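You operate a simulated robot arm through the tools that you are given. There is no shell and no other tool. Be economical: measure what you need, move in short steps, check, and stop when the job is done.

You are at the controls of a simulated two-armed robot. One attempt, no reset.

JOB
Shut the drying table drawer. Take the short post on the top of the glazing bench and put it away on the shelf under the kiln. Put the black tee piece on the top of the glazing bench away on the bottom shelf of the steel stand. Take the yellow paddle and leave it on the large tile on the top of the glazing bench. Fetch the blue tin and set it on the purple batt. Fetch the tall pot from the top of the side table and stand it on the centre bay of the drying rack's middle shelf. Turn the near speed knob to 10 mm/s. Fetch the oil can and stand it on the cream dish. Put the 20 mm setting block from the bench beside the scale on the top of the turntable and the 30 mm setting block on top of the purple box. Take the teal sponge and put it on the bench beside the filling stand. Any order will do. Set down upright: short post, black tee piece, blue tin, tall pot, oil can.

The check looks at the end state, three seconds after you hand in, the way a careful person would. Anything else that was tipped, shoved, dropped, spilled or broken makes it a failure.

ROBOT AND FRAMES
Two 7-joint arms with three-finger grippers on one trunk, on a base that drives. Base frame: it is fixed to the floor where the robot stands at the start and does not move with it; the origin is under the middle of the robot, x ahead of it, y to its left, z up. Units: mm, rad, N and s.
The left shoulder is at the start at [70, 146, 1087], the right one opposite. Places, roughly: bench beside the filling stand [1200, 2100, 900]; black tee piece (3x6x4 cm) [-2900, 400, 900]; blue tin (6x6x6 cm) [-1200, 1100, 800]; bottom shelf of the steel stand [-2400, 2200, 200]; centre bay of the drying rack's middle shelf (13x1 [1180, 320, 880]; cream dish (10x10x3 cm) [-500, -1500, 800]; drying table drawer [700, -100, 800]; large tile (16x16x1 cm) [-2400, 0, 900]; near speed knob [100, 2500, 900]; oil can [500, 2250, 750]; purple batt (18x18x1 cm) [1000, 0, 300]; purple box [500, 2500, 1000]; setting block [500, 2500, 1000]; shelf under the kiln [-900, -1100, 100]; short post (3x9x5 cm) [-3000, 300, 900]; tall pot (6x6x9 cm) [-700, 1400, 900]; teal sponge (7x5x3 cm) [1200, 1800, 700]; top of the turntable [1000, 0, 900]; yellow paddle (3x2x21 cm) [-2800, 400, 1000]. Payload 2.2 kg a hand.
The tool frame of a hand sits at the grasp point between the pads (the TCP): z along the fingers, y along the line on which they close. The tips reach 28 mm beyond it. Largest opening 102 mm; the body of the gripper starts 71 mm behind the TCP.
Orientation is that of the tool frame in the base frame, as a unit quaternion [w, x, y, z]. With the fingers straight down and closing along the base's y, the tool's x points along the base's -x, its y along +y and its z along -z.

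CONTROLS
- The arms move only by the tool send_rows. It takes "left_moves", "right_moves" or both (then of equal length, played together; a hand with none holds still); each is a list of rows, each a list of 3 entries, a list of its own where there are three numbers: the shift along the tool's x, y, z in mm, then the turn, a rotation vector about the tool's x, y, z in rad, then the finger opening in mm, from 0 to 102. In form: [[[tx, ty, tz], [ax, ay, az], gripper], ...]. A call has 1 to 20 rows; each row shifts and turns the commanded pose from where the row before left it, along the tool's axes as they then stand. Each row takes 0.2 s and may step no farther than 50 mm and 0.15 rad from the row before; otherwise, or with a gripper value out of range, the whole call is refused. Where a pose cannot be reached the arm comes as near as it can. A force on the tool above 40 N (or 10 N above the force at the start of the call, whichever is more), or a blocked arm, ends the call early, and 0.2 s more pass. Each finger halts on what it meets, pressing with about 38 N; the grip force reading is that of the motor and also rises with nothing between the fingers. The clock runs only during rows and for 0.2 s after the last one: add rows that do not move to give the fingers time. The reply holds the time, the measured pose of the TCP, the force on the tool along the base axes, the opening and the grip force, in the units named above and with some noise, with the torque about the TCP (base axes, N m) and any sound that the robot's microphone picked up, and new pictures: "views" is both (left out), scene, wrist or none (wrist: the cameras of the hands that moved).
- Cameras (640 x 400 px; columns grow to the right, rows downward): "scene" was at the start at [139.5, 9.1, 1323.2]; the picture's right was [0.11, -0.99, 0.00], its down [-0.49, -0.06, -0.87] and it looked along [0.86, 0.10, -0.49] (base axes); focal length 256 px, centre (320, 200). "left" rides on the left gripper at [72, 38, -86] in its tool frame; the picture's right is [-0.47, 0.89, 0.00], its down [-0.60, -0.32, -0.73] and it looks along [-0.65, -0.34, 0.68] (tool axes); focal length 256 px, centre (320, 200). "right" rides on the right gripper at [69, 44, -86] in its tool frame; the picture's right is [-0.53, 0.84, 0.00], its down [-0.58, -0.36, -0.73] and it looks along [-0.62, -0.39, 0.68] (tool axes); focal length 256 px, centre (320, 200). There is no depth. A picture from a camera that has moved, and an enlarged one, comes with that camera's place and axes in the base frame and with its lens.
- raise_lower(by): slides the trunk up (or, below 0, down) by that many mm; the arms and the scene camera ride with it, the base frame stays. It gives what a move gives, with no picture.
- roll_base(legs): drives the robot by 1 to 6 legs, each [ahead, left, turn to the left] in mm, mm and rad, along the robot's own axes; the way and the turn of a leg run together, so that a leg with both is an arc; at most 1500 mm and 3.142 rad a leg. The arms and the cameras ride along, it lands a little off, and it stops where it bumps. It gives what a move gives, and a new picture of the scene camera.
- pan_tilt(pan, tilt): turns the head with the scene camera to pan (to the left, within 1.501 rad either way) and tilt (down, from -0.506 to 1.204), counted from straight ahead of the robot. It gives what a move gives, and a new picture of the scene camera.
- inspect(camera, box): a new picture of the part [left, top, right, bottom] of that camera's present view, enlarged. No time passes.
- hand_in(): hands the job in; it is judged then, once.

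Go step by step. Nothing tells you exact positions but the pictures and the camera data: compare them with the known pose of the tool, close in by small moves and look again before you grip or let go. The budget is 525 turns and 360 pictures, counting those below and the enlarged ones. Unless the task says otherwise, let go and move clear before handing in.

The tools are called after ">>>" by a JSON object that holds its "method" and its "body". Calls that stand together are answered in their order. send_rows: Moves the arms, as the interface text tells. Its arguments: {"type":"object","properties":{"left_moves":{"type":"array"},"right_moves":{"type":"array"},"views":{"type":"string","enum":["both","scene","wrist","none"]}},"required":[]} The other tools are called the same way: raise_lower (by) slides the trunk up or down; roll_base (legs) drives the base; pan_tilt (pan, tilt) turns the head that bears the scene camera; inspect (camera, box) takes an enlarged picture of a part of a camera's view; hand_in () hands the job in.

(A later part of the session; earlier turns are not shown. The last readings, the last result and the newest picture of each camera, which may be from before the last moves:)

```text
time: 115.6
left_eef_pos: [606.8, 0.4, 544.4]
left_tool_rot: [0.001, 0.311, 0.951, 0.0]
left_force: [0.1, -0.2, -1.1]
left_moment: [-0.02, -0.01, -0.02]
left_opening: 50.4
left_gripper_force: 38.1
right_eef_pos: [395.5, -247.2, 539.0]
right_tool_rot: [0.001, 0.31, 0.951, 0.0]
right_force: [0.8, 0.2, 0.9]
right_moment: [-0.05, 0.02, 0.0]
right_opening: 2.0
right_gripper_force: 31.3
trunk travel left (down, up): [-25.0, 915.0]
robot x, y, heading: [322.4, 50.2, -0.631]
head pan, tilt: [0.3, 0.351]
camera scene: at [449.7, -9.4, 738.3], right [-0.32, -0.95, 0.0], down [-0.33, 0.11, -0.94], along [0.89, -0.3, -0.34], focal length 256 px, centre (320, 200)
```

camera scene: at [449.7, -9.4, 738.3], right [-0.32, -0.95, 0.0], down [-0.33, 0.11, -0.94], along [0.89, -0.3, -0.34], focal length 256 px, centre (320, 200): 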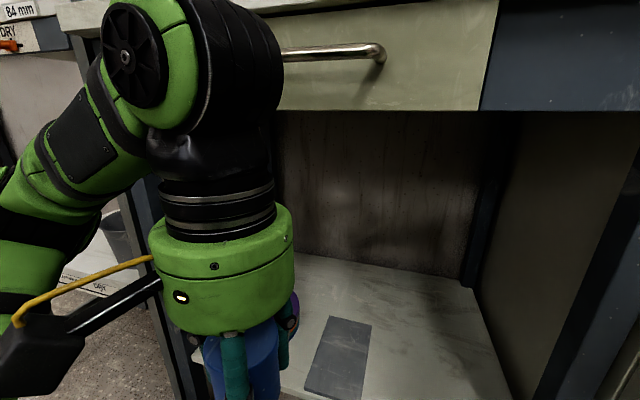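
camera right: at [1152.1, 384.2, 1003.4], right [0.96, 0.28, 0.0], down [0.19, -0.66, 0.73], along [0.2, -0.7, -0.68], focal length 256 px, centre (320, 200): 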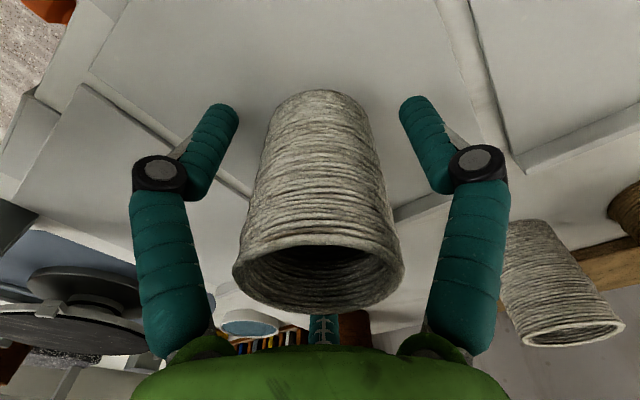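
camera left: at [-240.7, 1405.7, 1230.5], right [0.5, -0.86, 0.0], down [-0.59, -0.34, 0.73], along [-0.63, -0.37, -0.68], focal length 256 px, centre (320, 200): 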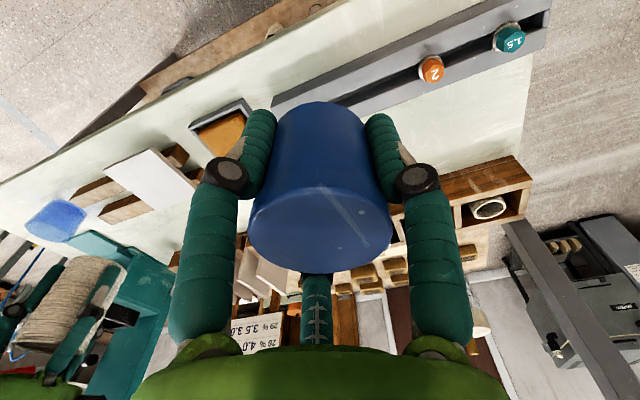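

Good view; the drawer front looks flush. Lower the tin, keeping in front of the table.

>>> {"method": "send_rows", "body": {"left_moves": [[[0, 0, 40], [0, 0, 0], 35], [[0, 0, 40], [0, 0, 0], 35], [[0, 0, 40], [0, 0, 0], 35], [[0, 0, 30], [0, 0, 0], 35]], "views": "both"}}

>>> {"method": "inspect", "body": {"camera": "scene", "box": [260, 0, 640, 130]}}

```text
time: 116.6
left_eef_pos: [607.1, -0.7, 395.1]
left_tool_rot: [0.0, 0.311, 0.951, -0.001]
left_force: [0.6, -0.5, -0.8]
left_moment: [-0.01, -0.01, -0.01]
left_opening: 50.4
left_gripper_force: 38.3
right_eef_pos: [394.6, -245.9, 539.3]
right_tool_rot: [0.001, 0.309, 0.951, 0.0]
right_force: [-0.4, -0.3, 0.0]
right_moment: [0.0, 0.0, -0.01]
right_opening: 2.3
right_gripper_force: 31.4
trunk travel left (down, up): [-25.0, 915.0]
robot x, y, heading: [322.4, 52.9, -0.627]
head pan, tilt: [0.3, 0.351]
camera scene: at [449.7, -9.5, 738.4], right [-0.32, -0.95, 0.0], down [-0.33, 0.11, -0.94], along [0.89, -0.3, -0.34], focal length 256 px, centre (320, 200)
camera left: at [571.6, 73.3, 480.4], right [0.9, 0.44, 0.0], down [0.3, -0.61, 0.73], along [0.32, -0.66, -0.68], focal length 256 px, centre (320, 200)
```

scene: 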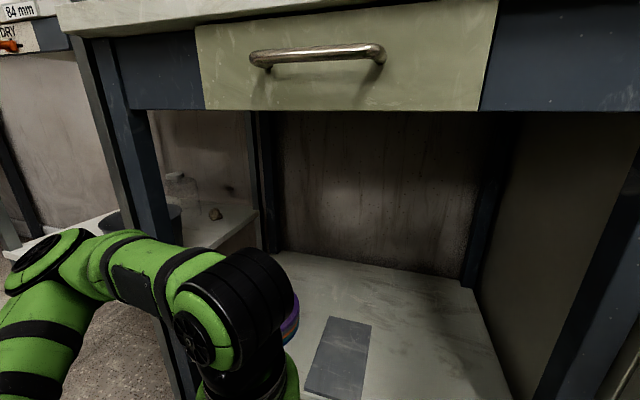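
left: 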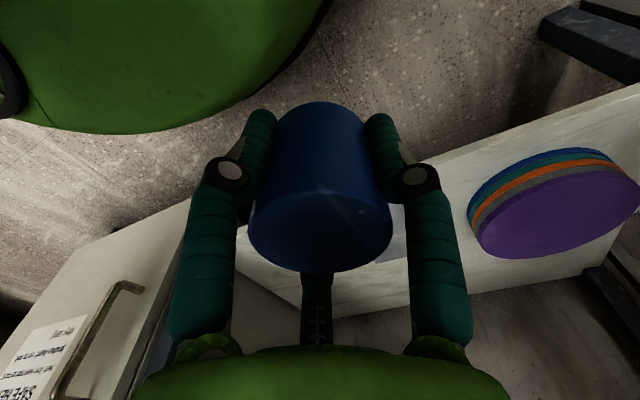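

```text
1.68 times, centred on (450, 65) of scene
camera zoom: at [449.7, -9.5, 738.4], right [-0.32, -0.95, 0.0], down [-0.33, 0.11, -0.94], along [0.89, -0.3, -0.34], focal length 430 px, centre (101, 427)
```

zoom: 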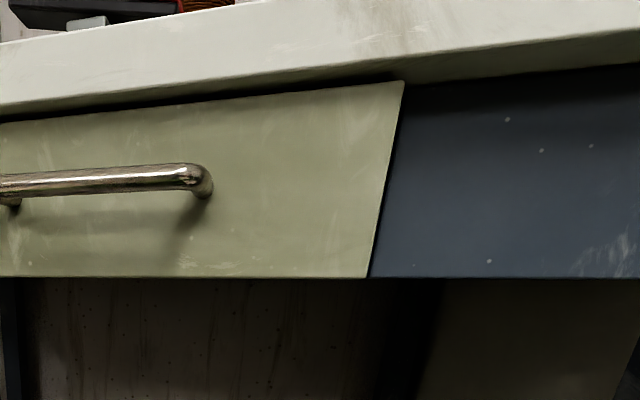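

Drawer verified shut. Batt refined to (942,-20), top ≈272-300. Move closer, slide left in front of it, then in.

>>> {"method": "roll_base", "body": {"legs": [[60, 0, 0]]}}

>>> {"method": "send_rows", "body": {"left_moves": [[[0, 45, 10], [0, 0, 0], 35], [[0, 45, 10], [0, 0, 0], 35], [[0, 45, 5], [0, 0, 0], 35], [[0, 45, 0], [0, 0, 0], 35]], "views": "both"}}

```text
time: 117.5
left_eef_pos: [656.3, -33.9, 394.1]
left_tool_rot: [0.002, 0.311, 0.95, 0.0]
left_force: [-0.1, 0.1, -1.6]
left_moment: [-0.01, -0.02, 0.01]
left_opening: 50.3
left_gripper_force: 37.5
right_eef_pos: [442.8, -280.7, 539.8]
right_tool_rot: [0.001, 0.309, 0.951, 0.0]
right_force: [0.6, -0.5, 0.1]
right_moment: [-0.01, 0.02, 0.04]
right_opening: 2.2
right_gripper_force: 31.2
trunk travel left (down, up): [-25.0, 915.0]
robot x, y, heading: [369.6, 13.0, -0.631]
head pan, tilt: [0.3, 0.351]
camera scene: at [497.5, -44.2, 738.3], right [-0.32, -0.95, 0.0], down [-0.33, 0.11, -0.94], along [0.89, -0.3, -0.34], focal length 256 px, centre (320, 200)
```

scene: 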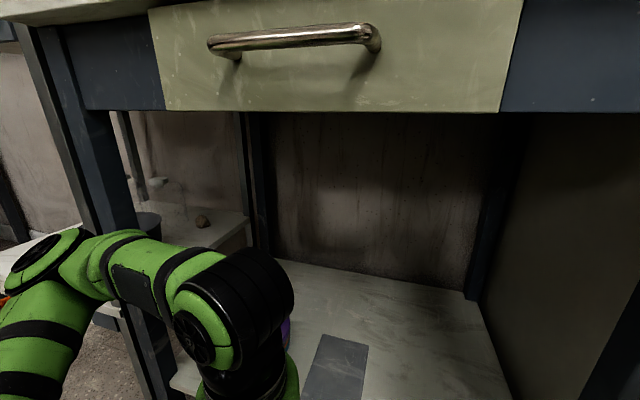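

```text
time: 118.5
left_eef_pos: [775.3, 101.3, 378.6]
left_tool_rot: [0.002, 0.31, 0.951, -0.001]
left_force: [0.5, 0.1, -0.3]
left_moment: [0.0, 0.01, 0.04]
left_opening: 50.2
left_gripper_force: 38.0
left hand out of reach, approached as far as the arm can: row 1, 2
right_eef_pos: [442.7, -279.7, 539.0]
right_tool_rot: [0.0, 0.309, 0.951, 0.0]
right_force: [-0.3, 0.0, 0.5]
right_moment: [0.03, -0.01, -0.05]
right_opening: 1.7
right_gripper_force: 32.0
trunk travel left (down, up): [-25.0, 915.0]
robot x, y, heading: [368.3, 15.8, -0.628]
head pan, tilt: [0.3, 0.351]
camera scene: at [497.5, -44.2, 738.3], right [-0.32, -0.95, 0.0], down [-0.33, 0.11, -0.94], along [0.89, -0.3, -0.34], focal length 256 px, centre (320, 200)
camera left: at [738.7, 173.8, 464.9], right [0.9, 0.44, 0.0], down [0.3, -0.61, 0.73], along [0.32, -0.66, -0.68], focal length 256 px, centre (320, 200)
```

scene: 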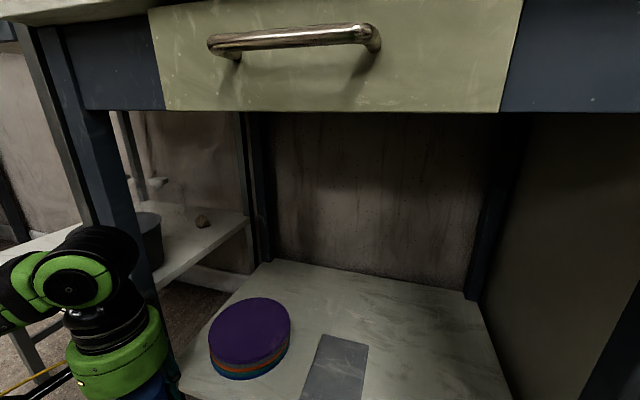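
left: 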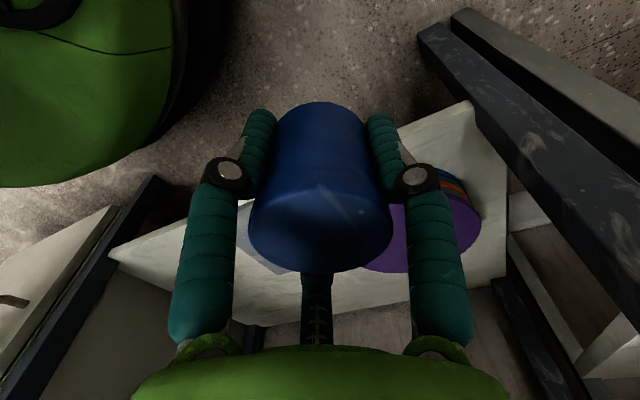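

Clear view of the batt: about (943,-32,280). To keep the forearm off the table leg, shift base back 40 and right 80, then extend the hand straight in.

>>> {"method": "roll_base", "body": {"legs": [[-40, -80, 0]]}}

>>> {"method": "send_rows", "body": {"left_moves": [[[0, 36, 0], [0, 0, 0], 35], [[0, 37, 0], [0, 0, 0], 35], [[-40, 0, 0], [0, 0, 0], 35], [[-40, 0, 0], [0, 0, 0], 35]], "views": "both"}}

```text
time: 119.7
left_eef_pos: [696.0, 59.2, 378.7]
left_tool_rot: [-0.001, 0.311, 0.951, -0.001]
left_force: [0.0, -0.2, -2.3]
left_moment: [0.05, 0.03, 0.04]
left_opening: 50.3
left_gripper_force: 38.0
right_eef_pos: [363.2, -322.6, 539.0]
right_tool_rot: [0.001, 0.309, 0.951, 0.0]
right_force: [0.8, 0.5, 1.0]
right_moment: [0.02, -0.02, 0.0]
right_opening: 1.7
right_gripper_force: 31.7
trunk travel left (down, up): [-25.0, 915.0]
robot x, y, heading: [284.7, -25.3, -0.624]
head pan, tilt: [0.3, 0.351]
camera scene: at [417.9, -85.8, 738.3], right [-0.32, -0.95, 0.0], down [-0.33, 0.11, -0.94], along [0.89, -0.3, -0.34], focal length 256 px, centre (320, 200)
```

scene: 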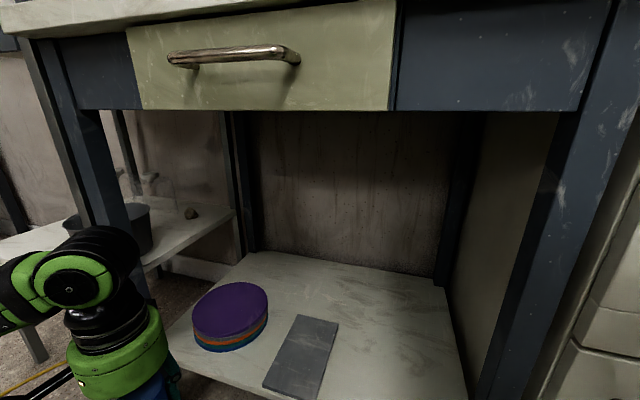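

```text
time: 120.7
left_eef_pos: [804.4, 71.5, 378.3]
left_tool_rot: [0.0, 0.31, 0.951, -0.001]
left_force: [0.8, -0.3, -0.4]
left_moment: [-0.03, -0.03, 0.0]
left_opening: 50.5
left_gripper_force: 38.0
right_eef_pos: [363.6, -322.8, 539.8]
right_tool_rot: [0.001, 0.308, 0.951, -0.001]
right_force: [-0.8, 0.2, 0.2]
right_moment: [-0.03, -0.04, 0.02]
right_opening: 2.0
right_gripper_force: 31.2
trunk travel left (down, up): [-25.0, 915.0]
robot x, y, heading: [291.4, -25.0, -0.625]
head pan, tilt: [0.3, 0.351]
camera scene: at [417.8, -85.8, 738.4], right [-0.32, -0.95, 0.0], down [-0.33, 0.11, -0.94], along [0.89, -0.3, -0.34], focal length 256 px, centre (320, 200)
camera left: at [767.7, 144.8, 464.9], right [0.9, 0.44, 0.0], down [0.3, -0.61, 0.73], along [0.32, -0.66, -0.68], focal length 256 px, centre (320, 200)
```

scene: 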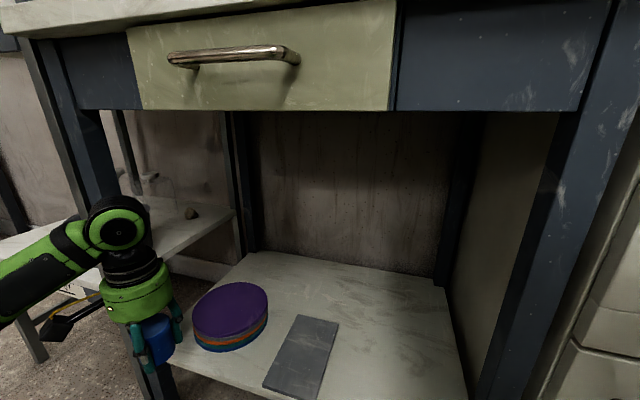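
left: 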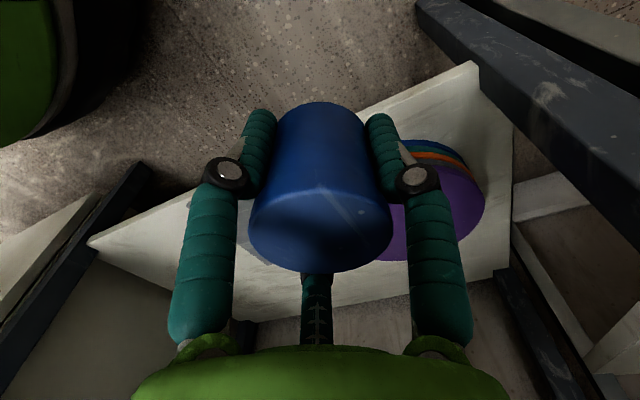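

>>> {"method": "send_rows", "body": {"left_moves": [[[-40, 0, 0], [0, 0, 0], 35], [[-40, -2, 0], [0, 0, 0], 35]], "views": "scene"}}

```text
time: 121.2
left_eef_pos: [865.2, 21.3, 378.6]
left_tool_rot: [0.001, 0.311, 0.951, 0.0]
left_force: [-0.6, 0.0, -1.4]
left_moment: [-0.05, 0.01, 0.01]
left_opening: 50.3
left_gripper_force: 38.3
right_eef_pos: [363.7, -321.1, 540.2]
right_tool_rot: [0.002, 0.309, 0.951, 0.0]
right_force: [0.0, 0.4, 1.1]
right_moment: [-0.03, -0.01, 0.03]
right_opening: 2.1
right_gripper_force: 31.6
trunk travel left (down, up): [-25.0, 915.0]
robot x, y, heading: [291.5, -25.8, -0.625]
head pan, tilt: [0.3, 0.351]
camera scene: at [417.8, -85.8, 738.3], right [-0.32, -0.95, 0.0], down [-0.33, 0.11, -0.94], along [0.89, -0.3, -0.34], focal length 256 px, centre (320, 200)
```

scene: 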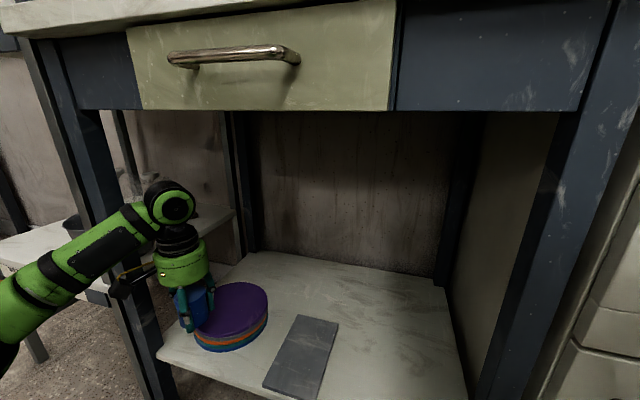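

>>> {"method": "send_rows", "body": {"left_moves": [[[-40, 0, 0], [0, 0, 0], 35], [[-40, -2, 0], [0, 0, 0], 35]], "views": "both"}}

```text
time: 121.8
left_eef_pos: [929.4, -28.8, 379.1]
left_tool_rot: [0.0, 0.311, 0.95, 0.0]
left_force: [-0.5, 0.7, -1.2]
left_moment: [-0.01, -0.01, 0.0]
left_opening: 50.4
left_gripper_force: 38.1
right_eef_pos: [362.4, -322.8, 539.8]
right_tool_rot: [0.001, 0.308, 0.951, 0.0]
right_force: [0.5, -0.8, 0.4]
right_moment: [-0.02, -0.01, -0.02]
right_opening: 1.9
right_gripper_force: 31.4
trunk travel left (down, up): [-25.0, 915.0]
robot x, y, heading: [291.9, -25.4, -0.624]
head pan, tilt: [0.3, 0.351]
camera scene: at [417.9, -85.8, 738.3], right [-0.32, -0.95, 0.0], down [-0.33, 0.11, -0.94], along [0.89, -0.3, -0.34], focal length 256 px, centre (320, 200)
camera left: at [893.4, 45.6, 464.6], right [0.9, 0.44, 0.0], down [0.3, -0.61, 0.73], along [0.32, -0.66, -0.68], focal length 256 px, centre (320, 200)
```

scene: 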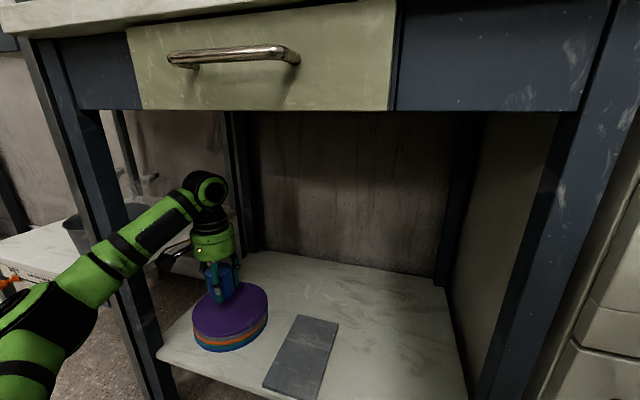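
left: 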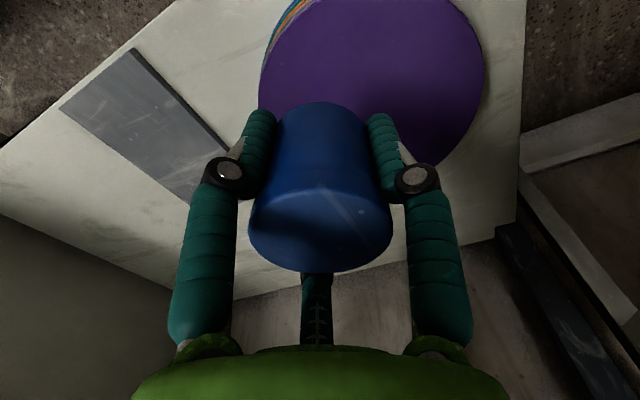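

Shift slightly left and begin lowering onto the batt.

>>> {"method": "send_rows", "body": {"left_moves": [[[-8, 18, 20], [0, 0, 0], 35], [[0, 0, 20], [0, 0, 0], 35]], "views": "both"}}

>>> {"method": "inspect", "body": {"camera": "scene", "box": [160, 220, 320, 360]}}

```text
time: 122.5
left_eef_pos: [947.6, -17.7, 338.9]
left_tool_rot: [0.001, 0.31, 0.951, -0.001]
left_force: [-0.3, 0.5, -0.5]
left_moment: [0.02, -0.04, -0.04]
left_opening: 50.5
left_gripper_force: 38.5
right_eef_pos: [363.4, -321.8, 539.6]
right_tool_rot: [0.001, 0.308, 0.951, 0.0]
right_force: [1.0, -0.3, 0.3]
right_moment: [-0.02, -0.01, 0.02]
right_opening: 2.0
right_gripper_force: 31.1
trunk travel left (down, up): [-25.0, 915.0]
robot x, y, heading: [289.6, -25.9, -0.623]
head pan, tilt: [0.3, 0.351]
camera scene: at [417.9, -85.9, 738.3], right [-0.32, -0.95, 0.0], down [-0.33, 0.11, -0.94], along [0.89, -0.3, -0.34], focal length 256 px, centre (320, 200)
camera left: at [911.3, 54.7, 424.8], right [0.9, 0.44, 0.0], down [0.3, -0.61, 0.73], along [0.32, -0.66, -0.68], focal length 256 px, centre (320, 200)
```

scene: 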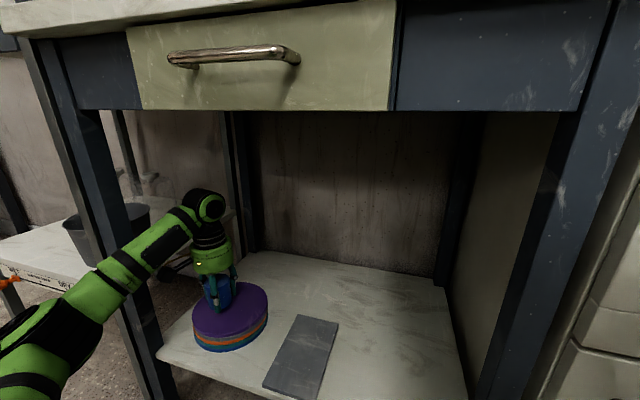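
left: 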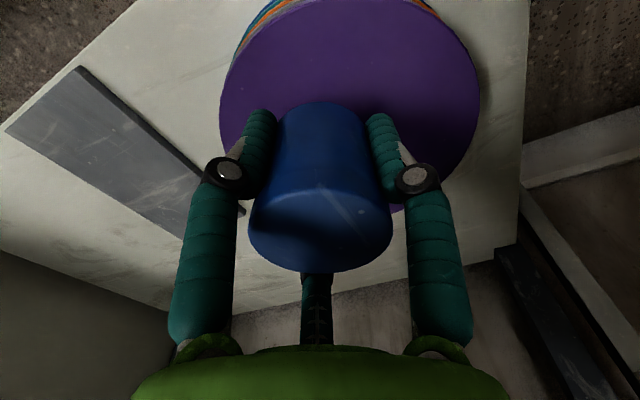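

```text
2.86 times, centred on (240, 290) of scene
camera zoom: at [417.9, -85.9, 738.3], right [-0.32, -0.95, 0.0], down [-0.33, 0.11, -0.94], along [0.89, -0.3, -0.34], focal length 730 px, centre (549, -57)
```

zoom: 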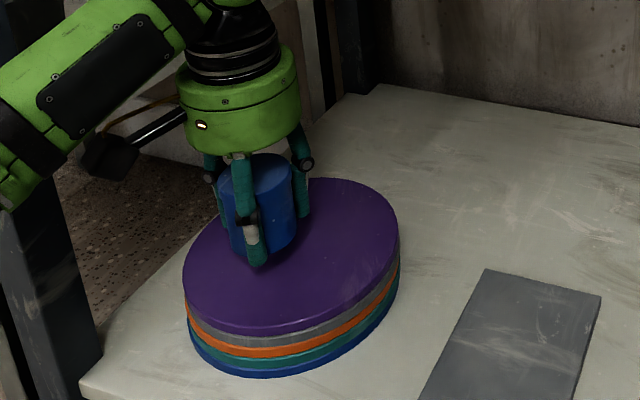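

>>> {"method": "send_rows", "body": {"left_moves": [[[-12, 3, 12], [0, 0, 0], 35], [[0, 0, 12], [0, 0, 0], 35], [[0, 0, 0], [0, 0, 0], 35]], "views": "wrist"}}

>>> {"method": "inspect", "body": {"camera": "scene", "box": [160, 220, 320, 360]}}

```text
time: 123.2
left_eef_pos: [959.8, -21.3, 314.7]
left_tool_rot: [0.002, 0.311, 0.951, 0.0]
left_force: [0.0, -0.1, -0.8]
left_moment: [-0.01, 0.01, 0.01]
left_opening: 50.6
left_gripper_force: 37.5
right_eef_pos: [362.7, -320.9, 539.9]
right_tool_rot: [0.001, 0.308, 0.951, 0.0]
right_force: [0.0, 0.4, 0.1]
right_moment: [0.0, -0.01, 0.0]
right_opening: 2.2
right_gripper_force: 30.9
trunk travel left (down, up): [-25.0, 915.0]
robot x, y, heading: [289.0, -26.3, -0.626]
head pan, tilt: [0.3, 0.351]
camera left: at [922.8, 50.9, 401.5], right [0.9, 0.44, 0.0], down [0.3, -0.61, 0.73], along [0.32, -0.66, -0.68], focal length 256 px, centre (320, 200)
```

left: 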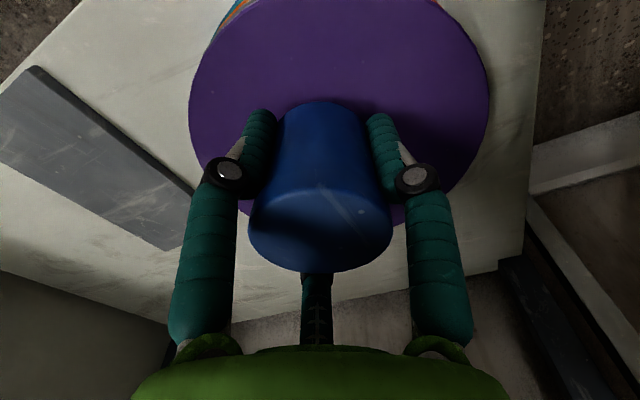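

```text
2.86 times, centred on (240, 290) of scene
camera zoom: at [417.9, -85.9, 738.3], right [-0.32, -0.95, 0.0], down [-0.33, 0.11, -0.94], along [0.89, -0.3, -0.34], focal length 730 px, centre (549, -57)
```

zoom: 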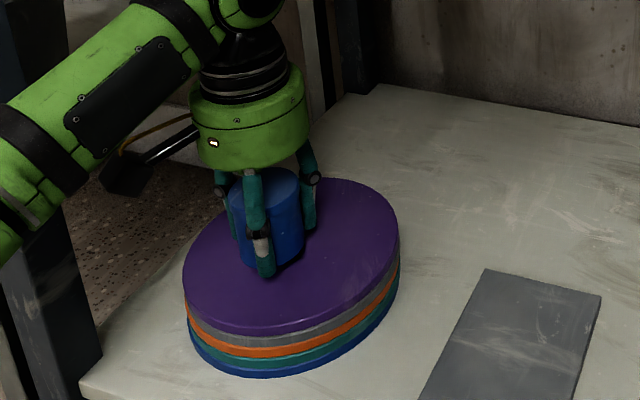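

>>> {"method": "send_rows", "body": {"left_moves": [[[-5, 0, 6], [0, 0, 0], 35], [[0, 0, 5], [0, 0, 0], 35], [[0, 0, 0], [0, 0, 0], 35]], "views": "none"}}

>>> {"method": "send_rows", "body": {"left_moves": [[[0, 0, 3], [0, 0, 0], 35], [[0, 0, 3], [0, 0, 0], 35]], "views": "none"}}

>>> {"method": "inspect", "body": {"camera": "scene", "box": [160, 220, 320, 360]}}

```text
time: 124.0
left_eef_pos: [963.4, -24.6, 304.6]
left_tool_rot: [0.0, 0.31, 0.951, 0.0]
left_force: [0.0, -0.3, -1.3]
left_moment: [-0.01, 0.01, 0.0]
left_opening: 50.4
left_gripper_force: 38.4
right_eef_pos: [362.4, -321.1, 540.0]
right_tool_rot: [0.001, 0.308, 0.951, 0.0]
right_force: [-0.2, 0.5, 0.5]
right_moment: [0.0, -0.01, 0.0]
right_opening: 2.0
right_gripper_force: 31.4
trunk travel left (down, up): [-25.0, 915.0]
robot x, y, heading: [291.6, -27.5, -0.627]
head pan, tilt: [0.3, 0.351]
```

```text
time: 124.7
left_eef_pos: [962.4, -25.7, 298.5]
left_tool_rot: [0.001, 0.31, 0.951, -0.001]
left_force: [-0.5, 0.0, -0.6]
left_moment: [0.0, 0.01, 0.01]
left_opening: 50.4
left_gripper_force: 37.9
right_eef_pos: [363.0, -322.4, 539.8]
right_tool_rot: [0.001, 0.309, 0.951, 0.0]
right_force: [0.1, -0.2, 0.3]
right_moment: [0.03, 0.03, 0.01]
right_opening: 2.2
right_gripper_force: 31.0
trunk travel left (down, up): [-25.0, 915.0]
robot x, y, heading: [287.6, -23.8, -0.626]
head pan, tilt: [0.3, 0.351]
```

```text
2.86 times, centred on (240, 290) of scene
camera zoom: at [417.8, -85.9, 738.4], right [-0.32, -0.95, 0.0], down [-0.33, 0.11, -0.94], along [0.89, -0.3, -0.34], focal length 730 px, centre (549, -57)
```

zoom: 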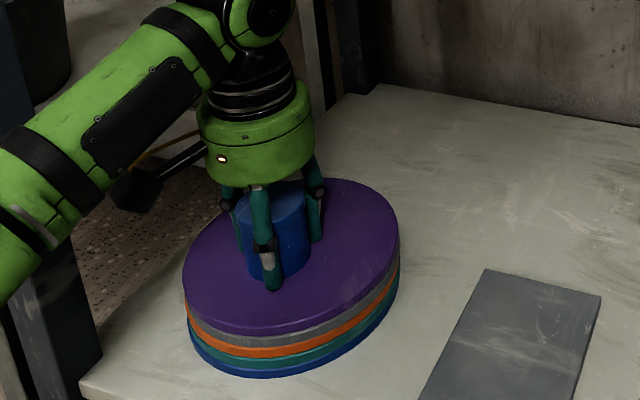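

>>> {"method": "send_rows", "body": {"left_moves": [[[0, 0, 3], [0, 0, 0], 35], [[0, 0, 3], [0, 0, 0], 35]], "views": "none"}}

>>> {"method": "send_rows", "body": {"left_moves": [[[0, 0, 2], [0, 0, 0], 35], [[0, 0, 2], [0, 0, 0], 35]], "views": "none"}}

>>> {"method": "send_rows", "body": {"left_moves": [[[0, 0, 2], [0, 0, 0], 35], [[0, 0, 2], [0, 0, 0], 35]], "views": "none"}}

```text
time: 125.2
left_eef_pos: [962.7, -24.5, 297.3]
left_tool_rot: [0.006, 0.309, 0.951, -0.001]
left_force: [-0.1, 1.9, 23.7]
left_moment: [0.29, 0.41, 0.04]
left_opening: 50.5
left_gripper_force: 37.7
right_eef_pos: [361.2, -321.4, 540.0]
right_tool_rot: [0.001, 0.308, 0.951, 0.0]
right_force: [1.1, 0.4, -0.5]
right_moment: [-0.01, 0.03, 0.02]
right_opening: 2.2
right_gripper_force: 31.0
trunk travel left (down, up): [-25.0, 915.0]
robot x, y, heading: [291.8, -26.5, -0.628]
head pan, tilt: [0.3, 0.351]
```

```text
time: 125.8
left_eef_pos: [961.6, -25.7, 296.9]
left_tool_rot: [0.007, 0.309, 0.951, -0.001]
left_force: [-2.4, 5.3, 38.8]
left_moment: [0.3, 0.52, 0.02]
left_opening: 50.2
left_gripper_force: 38.6
right_eef_pos: [361.7, -322.3, 541.3]
right_tool_rot: [0.004, 0.308, 0.951, 0.0]
right_force: [0.8, -0.3, 0.2]
right_moment: [0.03, 0.01, 0.04]
right_opening: 2.2
right_gripper_force: 31.4
trunk travel left (down, up): [-25.0, 915.0]
robot x, y, heading: [289.2, -24.4, -0.628]
head pan, tilt: [0.3, 0.351]
```

```text
time: 126.4
left_eef_pos: [963.4, -24.6, 296.6]
left_tool_rot: [0.011, 0.311, 0.95, -0.005]
left_force: [-7.8, 2.8, 24.6]
left_moment: [0.41, 0.88, -0.05]
left_opening: 50.9
left_gripper_force: 38.2
right_eef_pos: [360.4, -321.7, 540.3]
right_tool_rot: [0.002, 0.308, 0.952, 0.0]
right_force: [0.6, -0.3, -0.7]
right_moment: [0.03, -0.02, -0.01]
right_opening: 2.1
right_gripper_force: 31.5
trunk travel left (down, up): [-25.0, 915.0]
robot x, y, heading: [288.2, -27.5, -0.629]
head pan, tilt: [0.3, 0.351]
stopped in row 2 (left hand): the force on the tool passed its limit at 50 N (the readings are from after the stop); the commanded pose is now the measured one
```

Contact made at TCP z≈297.5. Ease up slightly and open.

>>> {"method": "send_rows", "body": {"left_moves": [[[0, 0, -1], [0, -0.02, 0], 35], [[0, 0, 0], [0, 0, 0], 55], [[0, 0, 0], [0, 0, 0], 75], [[0, 0, 0], [0, 0, 0], 90], [[0, 0, 0], [0, 0, 0], 90]], "views": "wrist"}}

>>> {"method": "inspect", "body": {"camera": "scene", "box": [160, 220, 320, 360]}}

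```text
time: 127.6
left_eef_pos: [964.0, -24.8, 291.1]
left_tool_rot: [0.015, 0.309, 0.951, -0.006]
left_force: [0.4, 0.3, 0.8]
left_moment: [0.0, 0.01, -0.01]
left_opening: 90.2
left_gripper_force: 0.0
right_eef_pos: [363.0, -323.2, 539.1]
right_tool_rot: [0.001, 0.309, 0.951, -0.001]
right_force: [0.2, -0.2, 0.4]
right_moment: [0.01, 0.03, 0.0]
right_opening: 2.0
right_gripper_force: 31.6
trunk travel left (down, up): [-25.0, 915.0]
robot x, y, heading: [290.7, -28.3, -0.628]
head pan, tilt: [0.3, 0.351]
camera left: at [925.3, 49.2, 374.5], right [0.9, 0.44, 0.01], down [0.28, -0.6, 0.75], along [0.34, -0.67, -0.66], focal length 256 px, centre (320, 200)
```

left: 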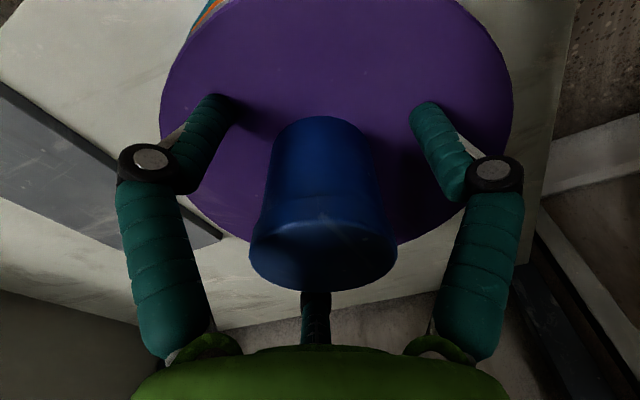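

```text
2.86 times, centred on (240, 290) of scene
camera zoom: at [417.7, -85.8, 738.3], right [-0.32, -0.95, 0.0], down [-0.33, 0.11, -0.94], along [0.89, -0.3, -0.34], focal length 730 px, centre (549, -57)
```

zoom: 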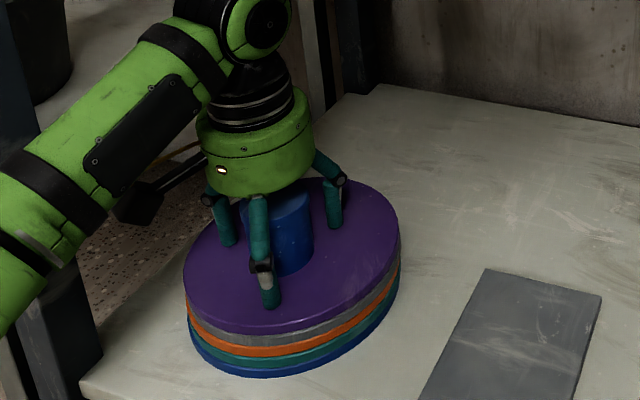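

Tin stands on the batt, near centre. Lift straight, then withdraw.

>>> {"method": "send_rows", "body": {"left_moves": [[[0, 0, -20], [0, 0, 0], 95], [[0, 0, -25], [0, 0, 0], 95], [[0, 0, -25], [0, 0.03, 0], 95], [[0, 0, -20], [0, 0, 0], 95], [[40, 0, 0], [0, 0, 0], 95], [[40, 0, 0], [0, 0, 0], 95], [[40, 0, 0], [0, 0, 0], 95], [[40, 0, 0], [0, 0, 0], 95], [[40, 0, 0], [0, 0, 0], 95], [[40, 0, 0], [0, 0, 0], 95]], "views": "scene"}}

```text
time: 129.8
left_eef_pos: [767.9, 119.0, 381.8]
left_tool_rot: [0.002, 0.31, 0.951, -0.002]
left_force: [0.0, -1.1, -0.2]
left_moment: [0.03, 0.02, 0.01]
left_opening: 95.2
left_gripper_force: 0.0
right_eef_pos: [362.0, -322.9, 540.4]
right_tool_rot: [0.002, 0.309, 0.951, 0.0]
right_force: [-0.3, 0.2, 0.8]
right_moment: [-0.01, 0.05, 0.01]
right_opening: 2.1
right_gripper_force: 31.6
trunk travel left (down, up): [-25.0, 915.0]
robot x, y, heading: [289.6, -27.3, -0.631]
head pan, tilt: [0.3, 0.351]
camera scene: at [417.8, -85.9, 738.3], right [-0.32, -0.95, 0.0], down [-0.33, 0.11, -0.94], along [0.89, -0.3, -0.34], focal length 256 px, centre (320, 200)
```

scene: 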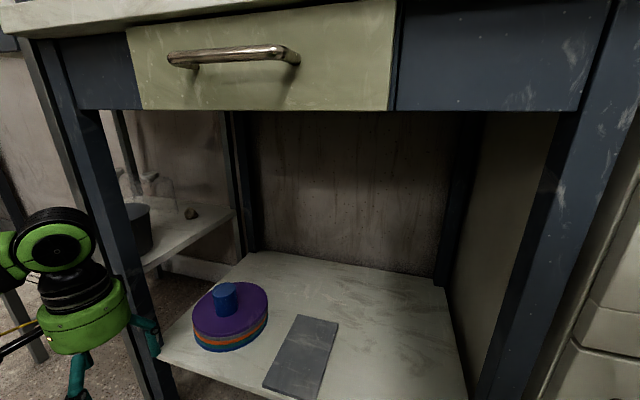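

Tin placed. Back off, raise the trunk, and head to the benches at y≈2500.

>>> {"method": "roll_base", "body": {"legs": [[-180, 0, 0]]}}

>>> {"method": "raise_lower", "body": {"by": 400}}

>>> {"method": "raise_lower", "body": {"by": 200}}

>>> {"method": "roll_base", "body": {"legs": [[-100, 0, 1.1], [0, 0, 1.1], [1150, -150, 0]]}}

>>> {"method": "pan_tilt", "body": {"pan": 0.0, "tilt": 0.45}}

```text
time: 131.3
left_eef_pos: [621.9, 225.5, 380.0]
left_tool_rot: [0.0, 0.31, 0.951, -0.001]
left_force: [-0.3, 0.0, -0.1]
left_moment: [-0.01, 0.03, 0.02]
left_opening: 95.3
left_gripper_force: 0.1
right_eef_pos: [217.0, -215.7, 540.5]
right_tool_rot: [0.0, 0.308, 0.951, 0.0]
right_force: [1.0, 0.6, -0.3]
right_moment: [0.02, -0.03, 0.01]
right_opening: 1.9
right_gripper_force: 31.3
trunk travel left (down, up): [-25.0, 915.0]
robot x, y, heading: [139.5, 79.4, -0.622]
head pan, tilt: [0.3, 0.351]
camera scene: at [271.3, 20.4, 738.3], right [-0.32, -0.95, 0.0], down [-0.33, 0.11, -0.94], along [0.89, -0.3, -0.34], focal length 256 px, centre (320, 200)
```

scene: 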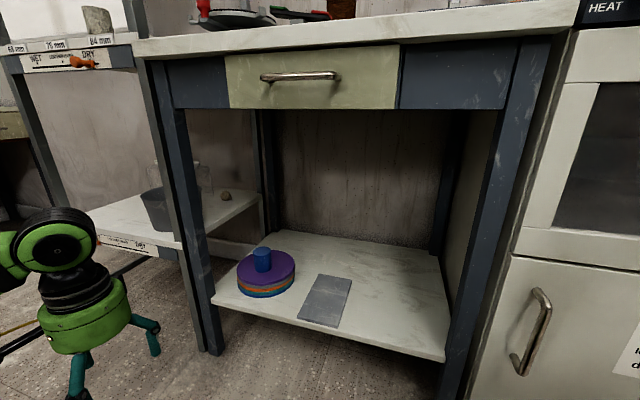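

```text
time: 135.2
left_eef_pos: [622.8, 225.7, 780.9]
left_tool_rot: [0.0, 0.31, 0.951, -0.002]
left_force: [0.2, 0.0, 0.1]
left_moment: [-0.01, 0.02, -0.01]
left_opening: 95.0
left_gripper_force: 0.1
right_eef_pos: [217.9, -215.8, 939.2]
right_tool_rot: [-0.001, 0.309, 0.951, 0.0]
right_force: [0.4, 0.0, -0.3]
right_moment: [0.04, -0.02, 0.02]
right_opening: 2.3
right_gripper_force: 31.0
trunk travel left (down, up): [-425.0, 515.0]
robot x, y, heading: [142.4, 84.0, -0.626]
head pan, tilt: [0.3, 0.351]
```

```text
time: 137.3
left_eef_pos: [620.4, 224.4, 981.8]
left_tool_rot: [0.001, 0.31, 0.951, -0.002]
left_force: [-0.4, -0.1, 0.5]
left_moment: [-0.02, 0.01, -0.05]
left_opening: 95.1
left_gripper_force: 0.1
right_eef_pos: [216.6, -215.1, 1138.7]
right_tool_rot: [0.001, 0.308, 0.951, 0.0]
right_force: [0.0, 0.1, 0.9]
right_moment: [0.0, 0.02, 0.01]
right_opening: 2.1
right_gripper_force: 31.4
trunk travel left (down, up): [-625.0, 315.0]
robot x, y, heading: [146.3, 81.0, -0.627]
head pan, tilt: [0.3, 0.351]
```

```text
time: 146.7
left_eef_pos: [-224.8, 1115.6, 996.6]
left_tool_rot: [0.009, 0.721, -0.692, -0.016]
left_force: [1.1, -0.5, -0.6]
left_moment: [0.02, 0.0, -0.02]
left_opening: 94.9
left_gripper_force: 0.0
right_eef_pos: [384.7, 1051.5, 1139.9]
right_tool_rot: [0.0, -0.707, 0.707, 0.013]
right_force: [0.3, 0.4, -0.2]
right_moment: [-0.06, -0.04, 0.01]
right_opening: 2.1
right_gripper_force: 31.2
trunk travel left (down, up): [-625.0, 315.0]
robot x, y, heading: [166.4, 842.0, 1.572]
head pan, tilt: [0.3, 0.351]
stopped in leg 3: the robot was blocked; the commanded pose is now the measured one
camera scene: at [163.2, 951.1, 1341.0], right [0.95, 0.3, -0.01], down [0.08, -0.31, -0.95], along [-0.28, 0.9, -0.32], focal length 256 px, centre (320, 200)
```

scene: 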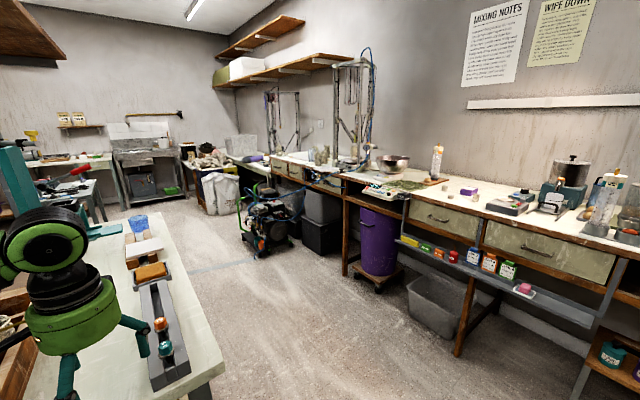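

```text
time: 147.5
left_eef_pos: [-223.6, 1115.8, 997.4]
left_tool_rot: [0.007, 0.719, -0.695, -0.017]
left_force: [-0.8, 1.3, -0.3]
left_moment: [0.03, 0.0, 0.02]
left_opening: 94.9
left_gripper_force: 0.1
right_eef_pos: [386.8, 1046.5, 1141.2]
right_tool_rot: [0.001, -0.706, 0.708, 0.016]
right_force: [0.4, -0.1, 0.3]
right_moment: [0.0, 0.0, 0.01]
right_opening: 1.9
right_gripper_force: 31.4
trunk travel left (down, up): [-625.0, 315.0]
robot x, y, heading: [163.2, 840.1, 1.564]
head pan, tilt: [0.0, 0.45]
camera scene: at [191.0, 949.7, 1331.6], right [1.0, 0.0, -0.02], down [-0.02, -0.41, -0.91], along [-0.01, 0.91, -0.41], focal length 256 px, centre (320, 200)
```

scene: 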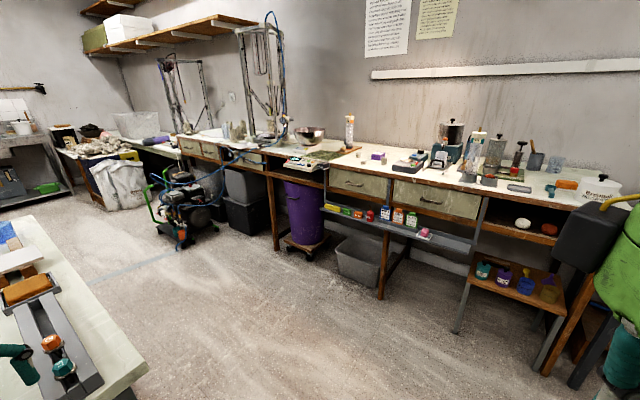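

The drive stopped on contact near the side table, on the left. Look at what the left arm touched.

>>> {"method": "pan_tilt", "body": {"pan": 1.1, "tilt": 0.5}}

>>> {"method": "inspect", "body": {"camera": "left", "box": [0, 0, 640, 400]}}

```text
time: 148.8
left_eef_pos: [-224.0, 1113.5, 997.5]
left_tool_rot: [0.007, 0.719, -0.695, -0.02]
left_force: [0.1, 0.4, -0.6]
left_moment: [0.04, 0.0, -0.03]
left_opening: 95.1
left_gripper_force: 0.0
right_eef_pos: [384.9, 1046.8, 1139.3]
right_tool_rot: [0.001, -0.706, 0.708, 0.016]
right_force: [0.0, -0.8, 0.1]
right_moment: [0.01, 0.03, -0.02]
right_opening: 2.0
right_gripper_force: 31.5
trunk travel left (down, up): [-625.0, 315.0]
robot x, y, heading: [167.4, 838.3, 1.569]
head pan, tilt: [1.1, 0.499]
camera scene: at [109.9, 899.6, 1328.0], right [0.46, 0.89, 0.01], down [0.41, -0.2, -0.89], along [-0.79, 0.41, -0.45], focal length 256 px, centre (320, 200)
```

scene: 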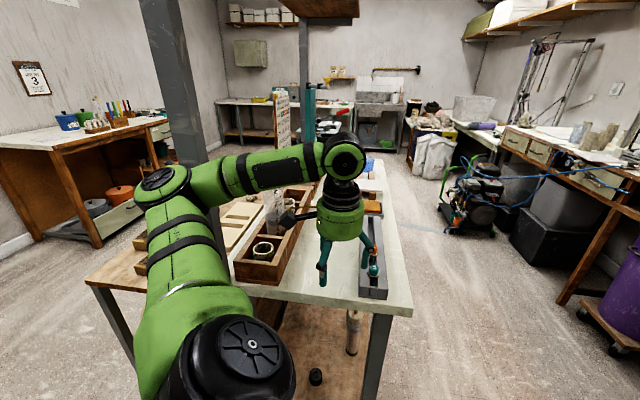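

```text
1.00 times, centred on (320, 200) of left (not enlarged: the box is as wide or as high as the picture)
camera zoom: at [-255.9, 1040.0, 1084.2], right [-0.9, 0.43, 0.04], down [0.32, 0.6, 0.73], along [0.29, 0.67, -0.68], focal length 256 px, centre (320, 200)
```

zoom: 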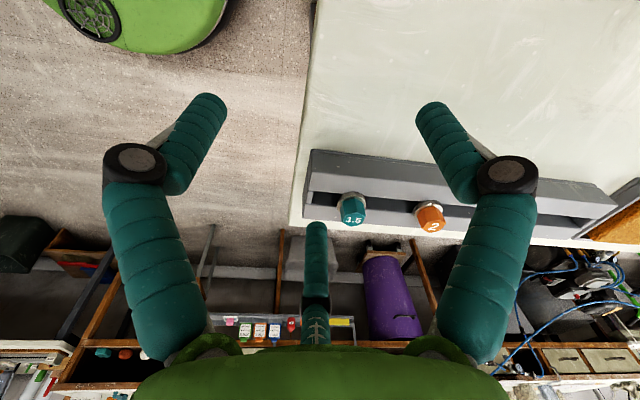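

The left forearm touched the side table's steel post; nothing on it fell. Back off, then tuck the left arm.

>>> {"method": "roll_base", "body": {"legs": [[-120, -80, 0]]}}

>>> {"method": "inspect", "body": {"camera": "scene", "box": [60, 60, 440, 300]}}

```text
time: 150.2
left_eef_pos: [-159.5, 1019.7, 981.9]
left_tool_rot: [0.008, 0.717, -0.697, -0.002]
left_force: [0.5, 0.4, 0.0]
left_moment: [0.02, 0.08, -0.03]
left_opening: 95.1
left_gripper_force: 0.1
right_eef_pos: [444.8, 952.6, 1139.9]
right_tool_rot: [0.0, -0.705, 0.709, -0.001]
right_force: [-0.2, -0.3, 0.3]
right_moment: [0.01, 0.01, -0.01]
right_opening: 2.1
right_gripper_force: 31.9
trunk travel left (down, up): [-625.0, 315.0]
robot x, y, heading: [244.6, 722.1, 1.569]
head pan, tilt: [1.1, 0.499]
camera scene: at [164.2, 811.8, 1324.7], right [0.46, 0.89, 0.0], down [0.43, -0.22, -0.88], along [-0.78, 0.4, -0.48], focal length 256 px, centre (320, 200)
```

scene: 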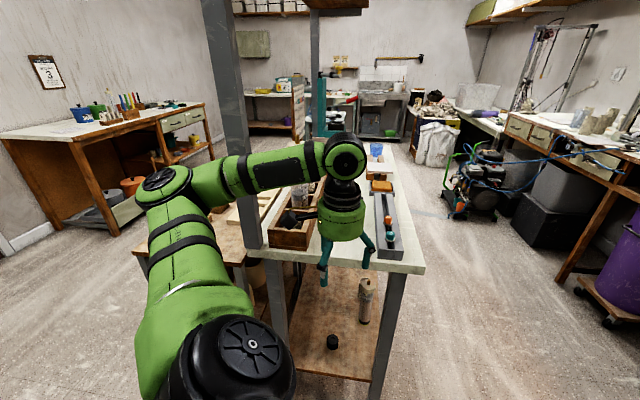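

```text
1.67 times, centred on (250, 180) of scene
camera zoom: at [164.2, 811.8, 1324.7], right [0.46, 0.89, 0.0], down [0.43, -0.22, -0.88], along [-0.78, 0.4, -0.48], focal length 426 px, centre (437, 233)
```

zoom: 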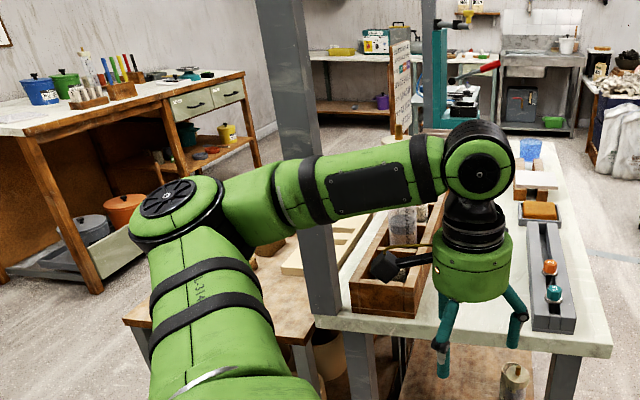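

Nothing disturbed. Tuck the left arm in, high and close.

>>> {"method": "send_rows", "body": {"left_moves": [[[0, -30, -35], [0, 0, 0], 60], [[0, -30, -35], [0, 0, 0], 30], [[0, -35, -30], [0, 0, 0], 0], [[0, -35, -30], [0, 0, 0], 0], [[0, -45, -15], [0, 0, 0], 0], [[0, -40, -15], [0, 0, 0], 0]], "views": "none"}}

>>> {"method": "roll_base", "body": {"legs": [[0, -150, 0], [700, 0, 0]]}}

>>> {"method": "pan_tilt", "body": {"pan": -0.2, "tilt": 0.5}}

```text
time: 151.6
left_eef_pos: [55.5, 1028.3, 1135.5]
left_tool_rot: [0.008, 0.716, -0.698, -0.002]
left_force: [0.4, -0.1, -0.3]
left_moment: [0.0, 0.02, 0.0]
left_opening: 1.8
left_gripper_force: 31.6
left hand out of reach, approached as far as the arm can: row 1
right_eef_pos: [445.3, 955.4, 1139.6]
right_tool_rot: [-0.001, -0.705, 0.709, 0.0]
right_force: [-0.1, -0.6, -0.4]
right_moment: [-0.02, 0.04, -0.01]
right_opening: 1.9
right_gripper_force: 31.7
trunk travel left (down, up): [-625.0, 315.0]
robot x, y, heading: [248.1, 720.1, 1.564]
head pan, tilt: [1.1, 0.499]
```

```text
time: 156.4
left_eef_pos: [209.5, 1730.9, 1136.7]
left_tool_rot: [0.007, 0.715, -0.699, -0.002]
left_force: [0.0, 0.3, 0.5]
left_moment: [0.01, 0.01, 0.02]
left_opening: 2.2
left_gripper_force: 31.8
right_eef_pos: [599.2, 1656.1, 1139.9]
right_tool_rot: [-0.001, -0.704, 0.71, 0.0]
right_force: [0.4, 0.1, 0.1]
right_moment: [-0.01, 0.01, -0.01]
right_opening: 2.0
right_gripper_force: 31.3
trunk travel left (down, up): [-625.0, 315.0]
robot x, y, heading: [400.1, 1425.2, 1.56]
head pan, tilt: [1.1, 0.499]
camera scene: at [319.3, 1514.8, 1324.7], right [0.46, 0.89, 0.0], down [0.42, -0.22, -0.88], along [-0.78, 0.41, -0.48], focal length 256 px, centre (320, 200)
```

scene: 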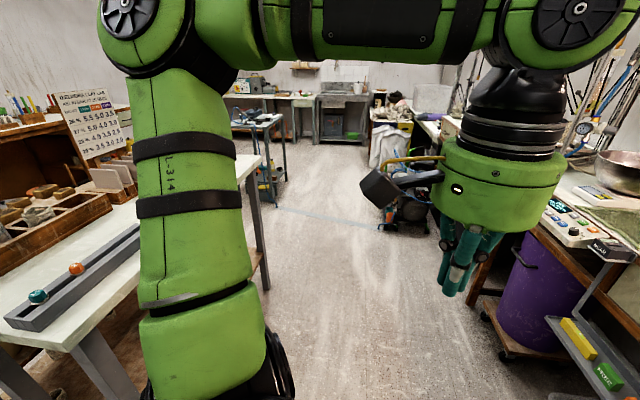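

```text
time: 157.9
left_eef_pos: [209.5, 1731.0, 1137.6]
left_tool_rot: [0.007, 0.715, -0.699, -0.002]
left_force: [-1.0, 0.3, 0.5]
left_moment: [0.02, 0.0, 0.0]
left_opening: 2.2
left_gripper_force: 30.9
right_eef_pos: [600.2, 1656.2, 1139.0]
right_tool_rot: [0.0, -0.704, 0.71, -0.001]
right_force: [-0.3, -0.2, 0.2]
right_moment: [0.0, -0.01, 0.01]
right_opening: 1.9
right_gripper_force: 31.7
trunk travel left (down, up): [-625.0, 315.0]
robot x, y, heading: [403.0, 1427.0, 1.558]
head pan, tilt: [-0.201, 0.499]
camera scene: at [418.8, 1562.3, 1324.7], right [0.98, -0.21, 0.0], down [-0.1, -0.47, -0.88], along [0.18, 0.86, -0.48], focal length 256 px, centre (320, 200)
```

scene: 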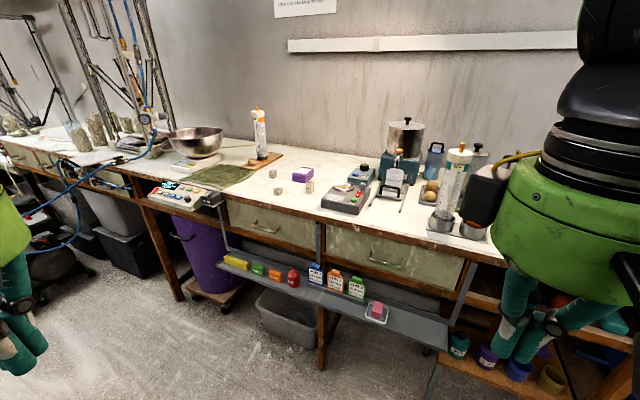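

Zoom in on the key areas of this bench.

>>> {"method": "inspect", "body": {"camera": "scene", "box": [230, 100, 510, 250]}}

>>> {"method": "inspect", "body": {"camera": "scene", "box": [100, 120, 300, 300]}}

```text
2.29 times, centred on (370, 175) of scene
camera zoom: at [418.8, 1562.3, 1324.7], right [0.98, -0.21, 0.0], down [-0.1, -0.47, -0.88], along [0.18, 0.86, -0.48], focal length 584 px, centre (206, 257)
```

zoom: 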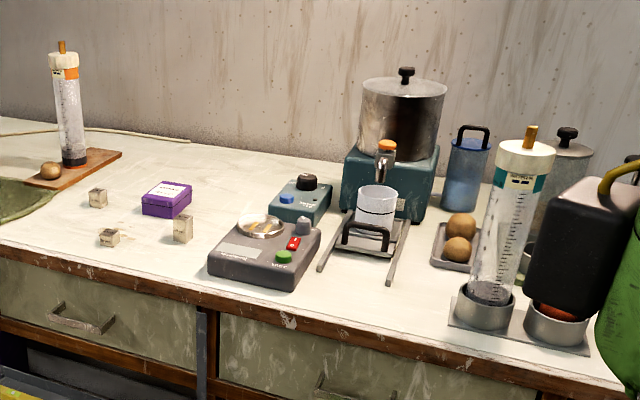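

```text
2.22 times, centred on (200, 210) of scene
camera zoom: at [418.8, 1562.3, 1324.7], right [0.98, -0.21, 0.0], down [-0.1, -0.47, -0.88], along [0.18, 0.86, -0.48], focal length 568 px, centre (587, 178)
```

zoom: 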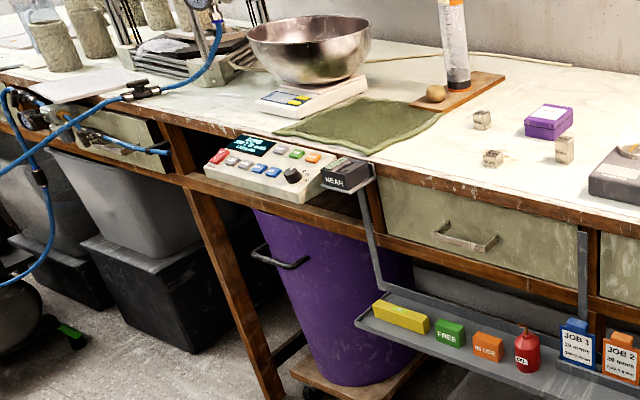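

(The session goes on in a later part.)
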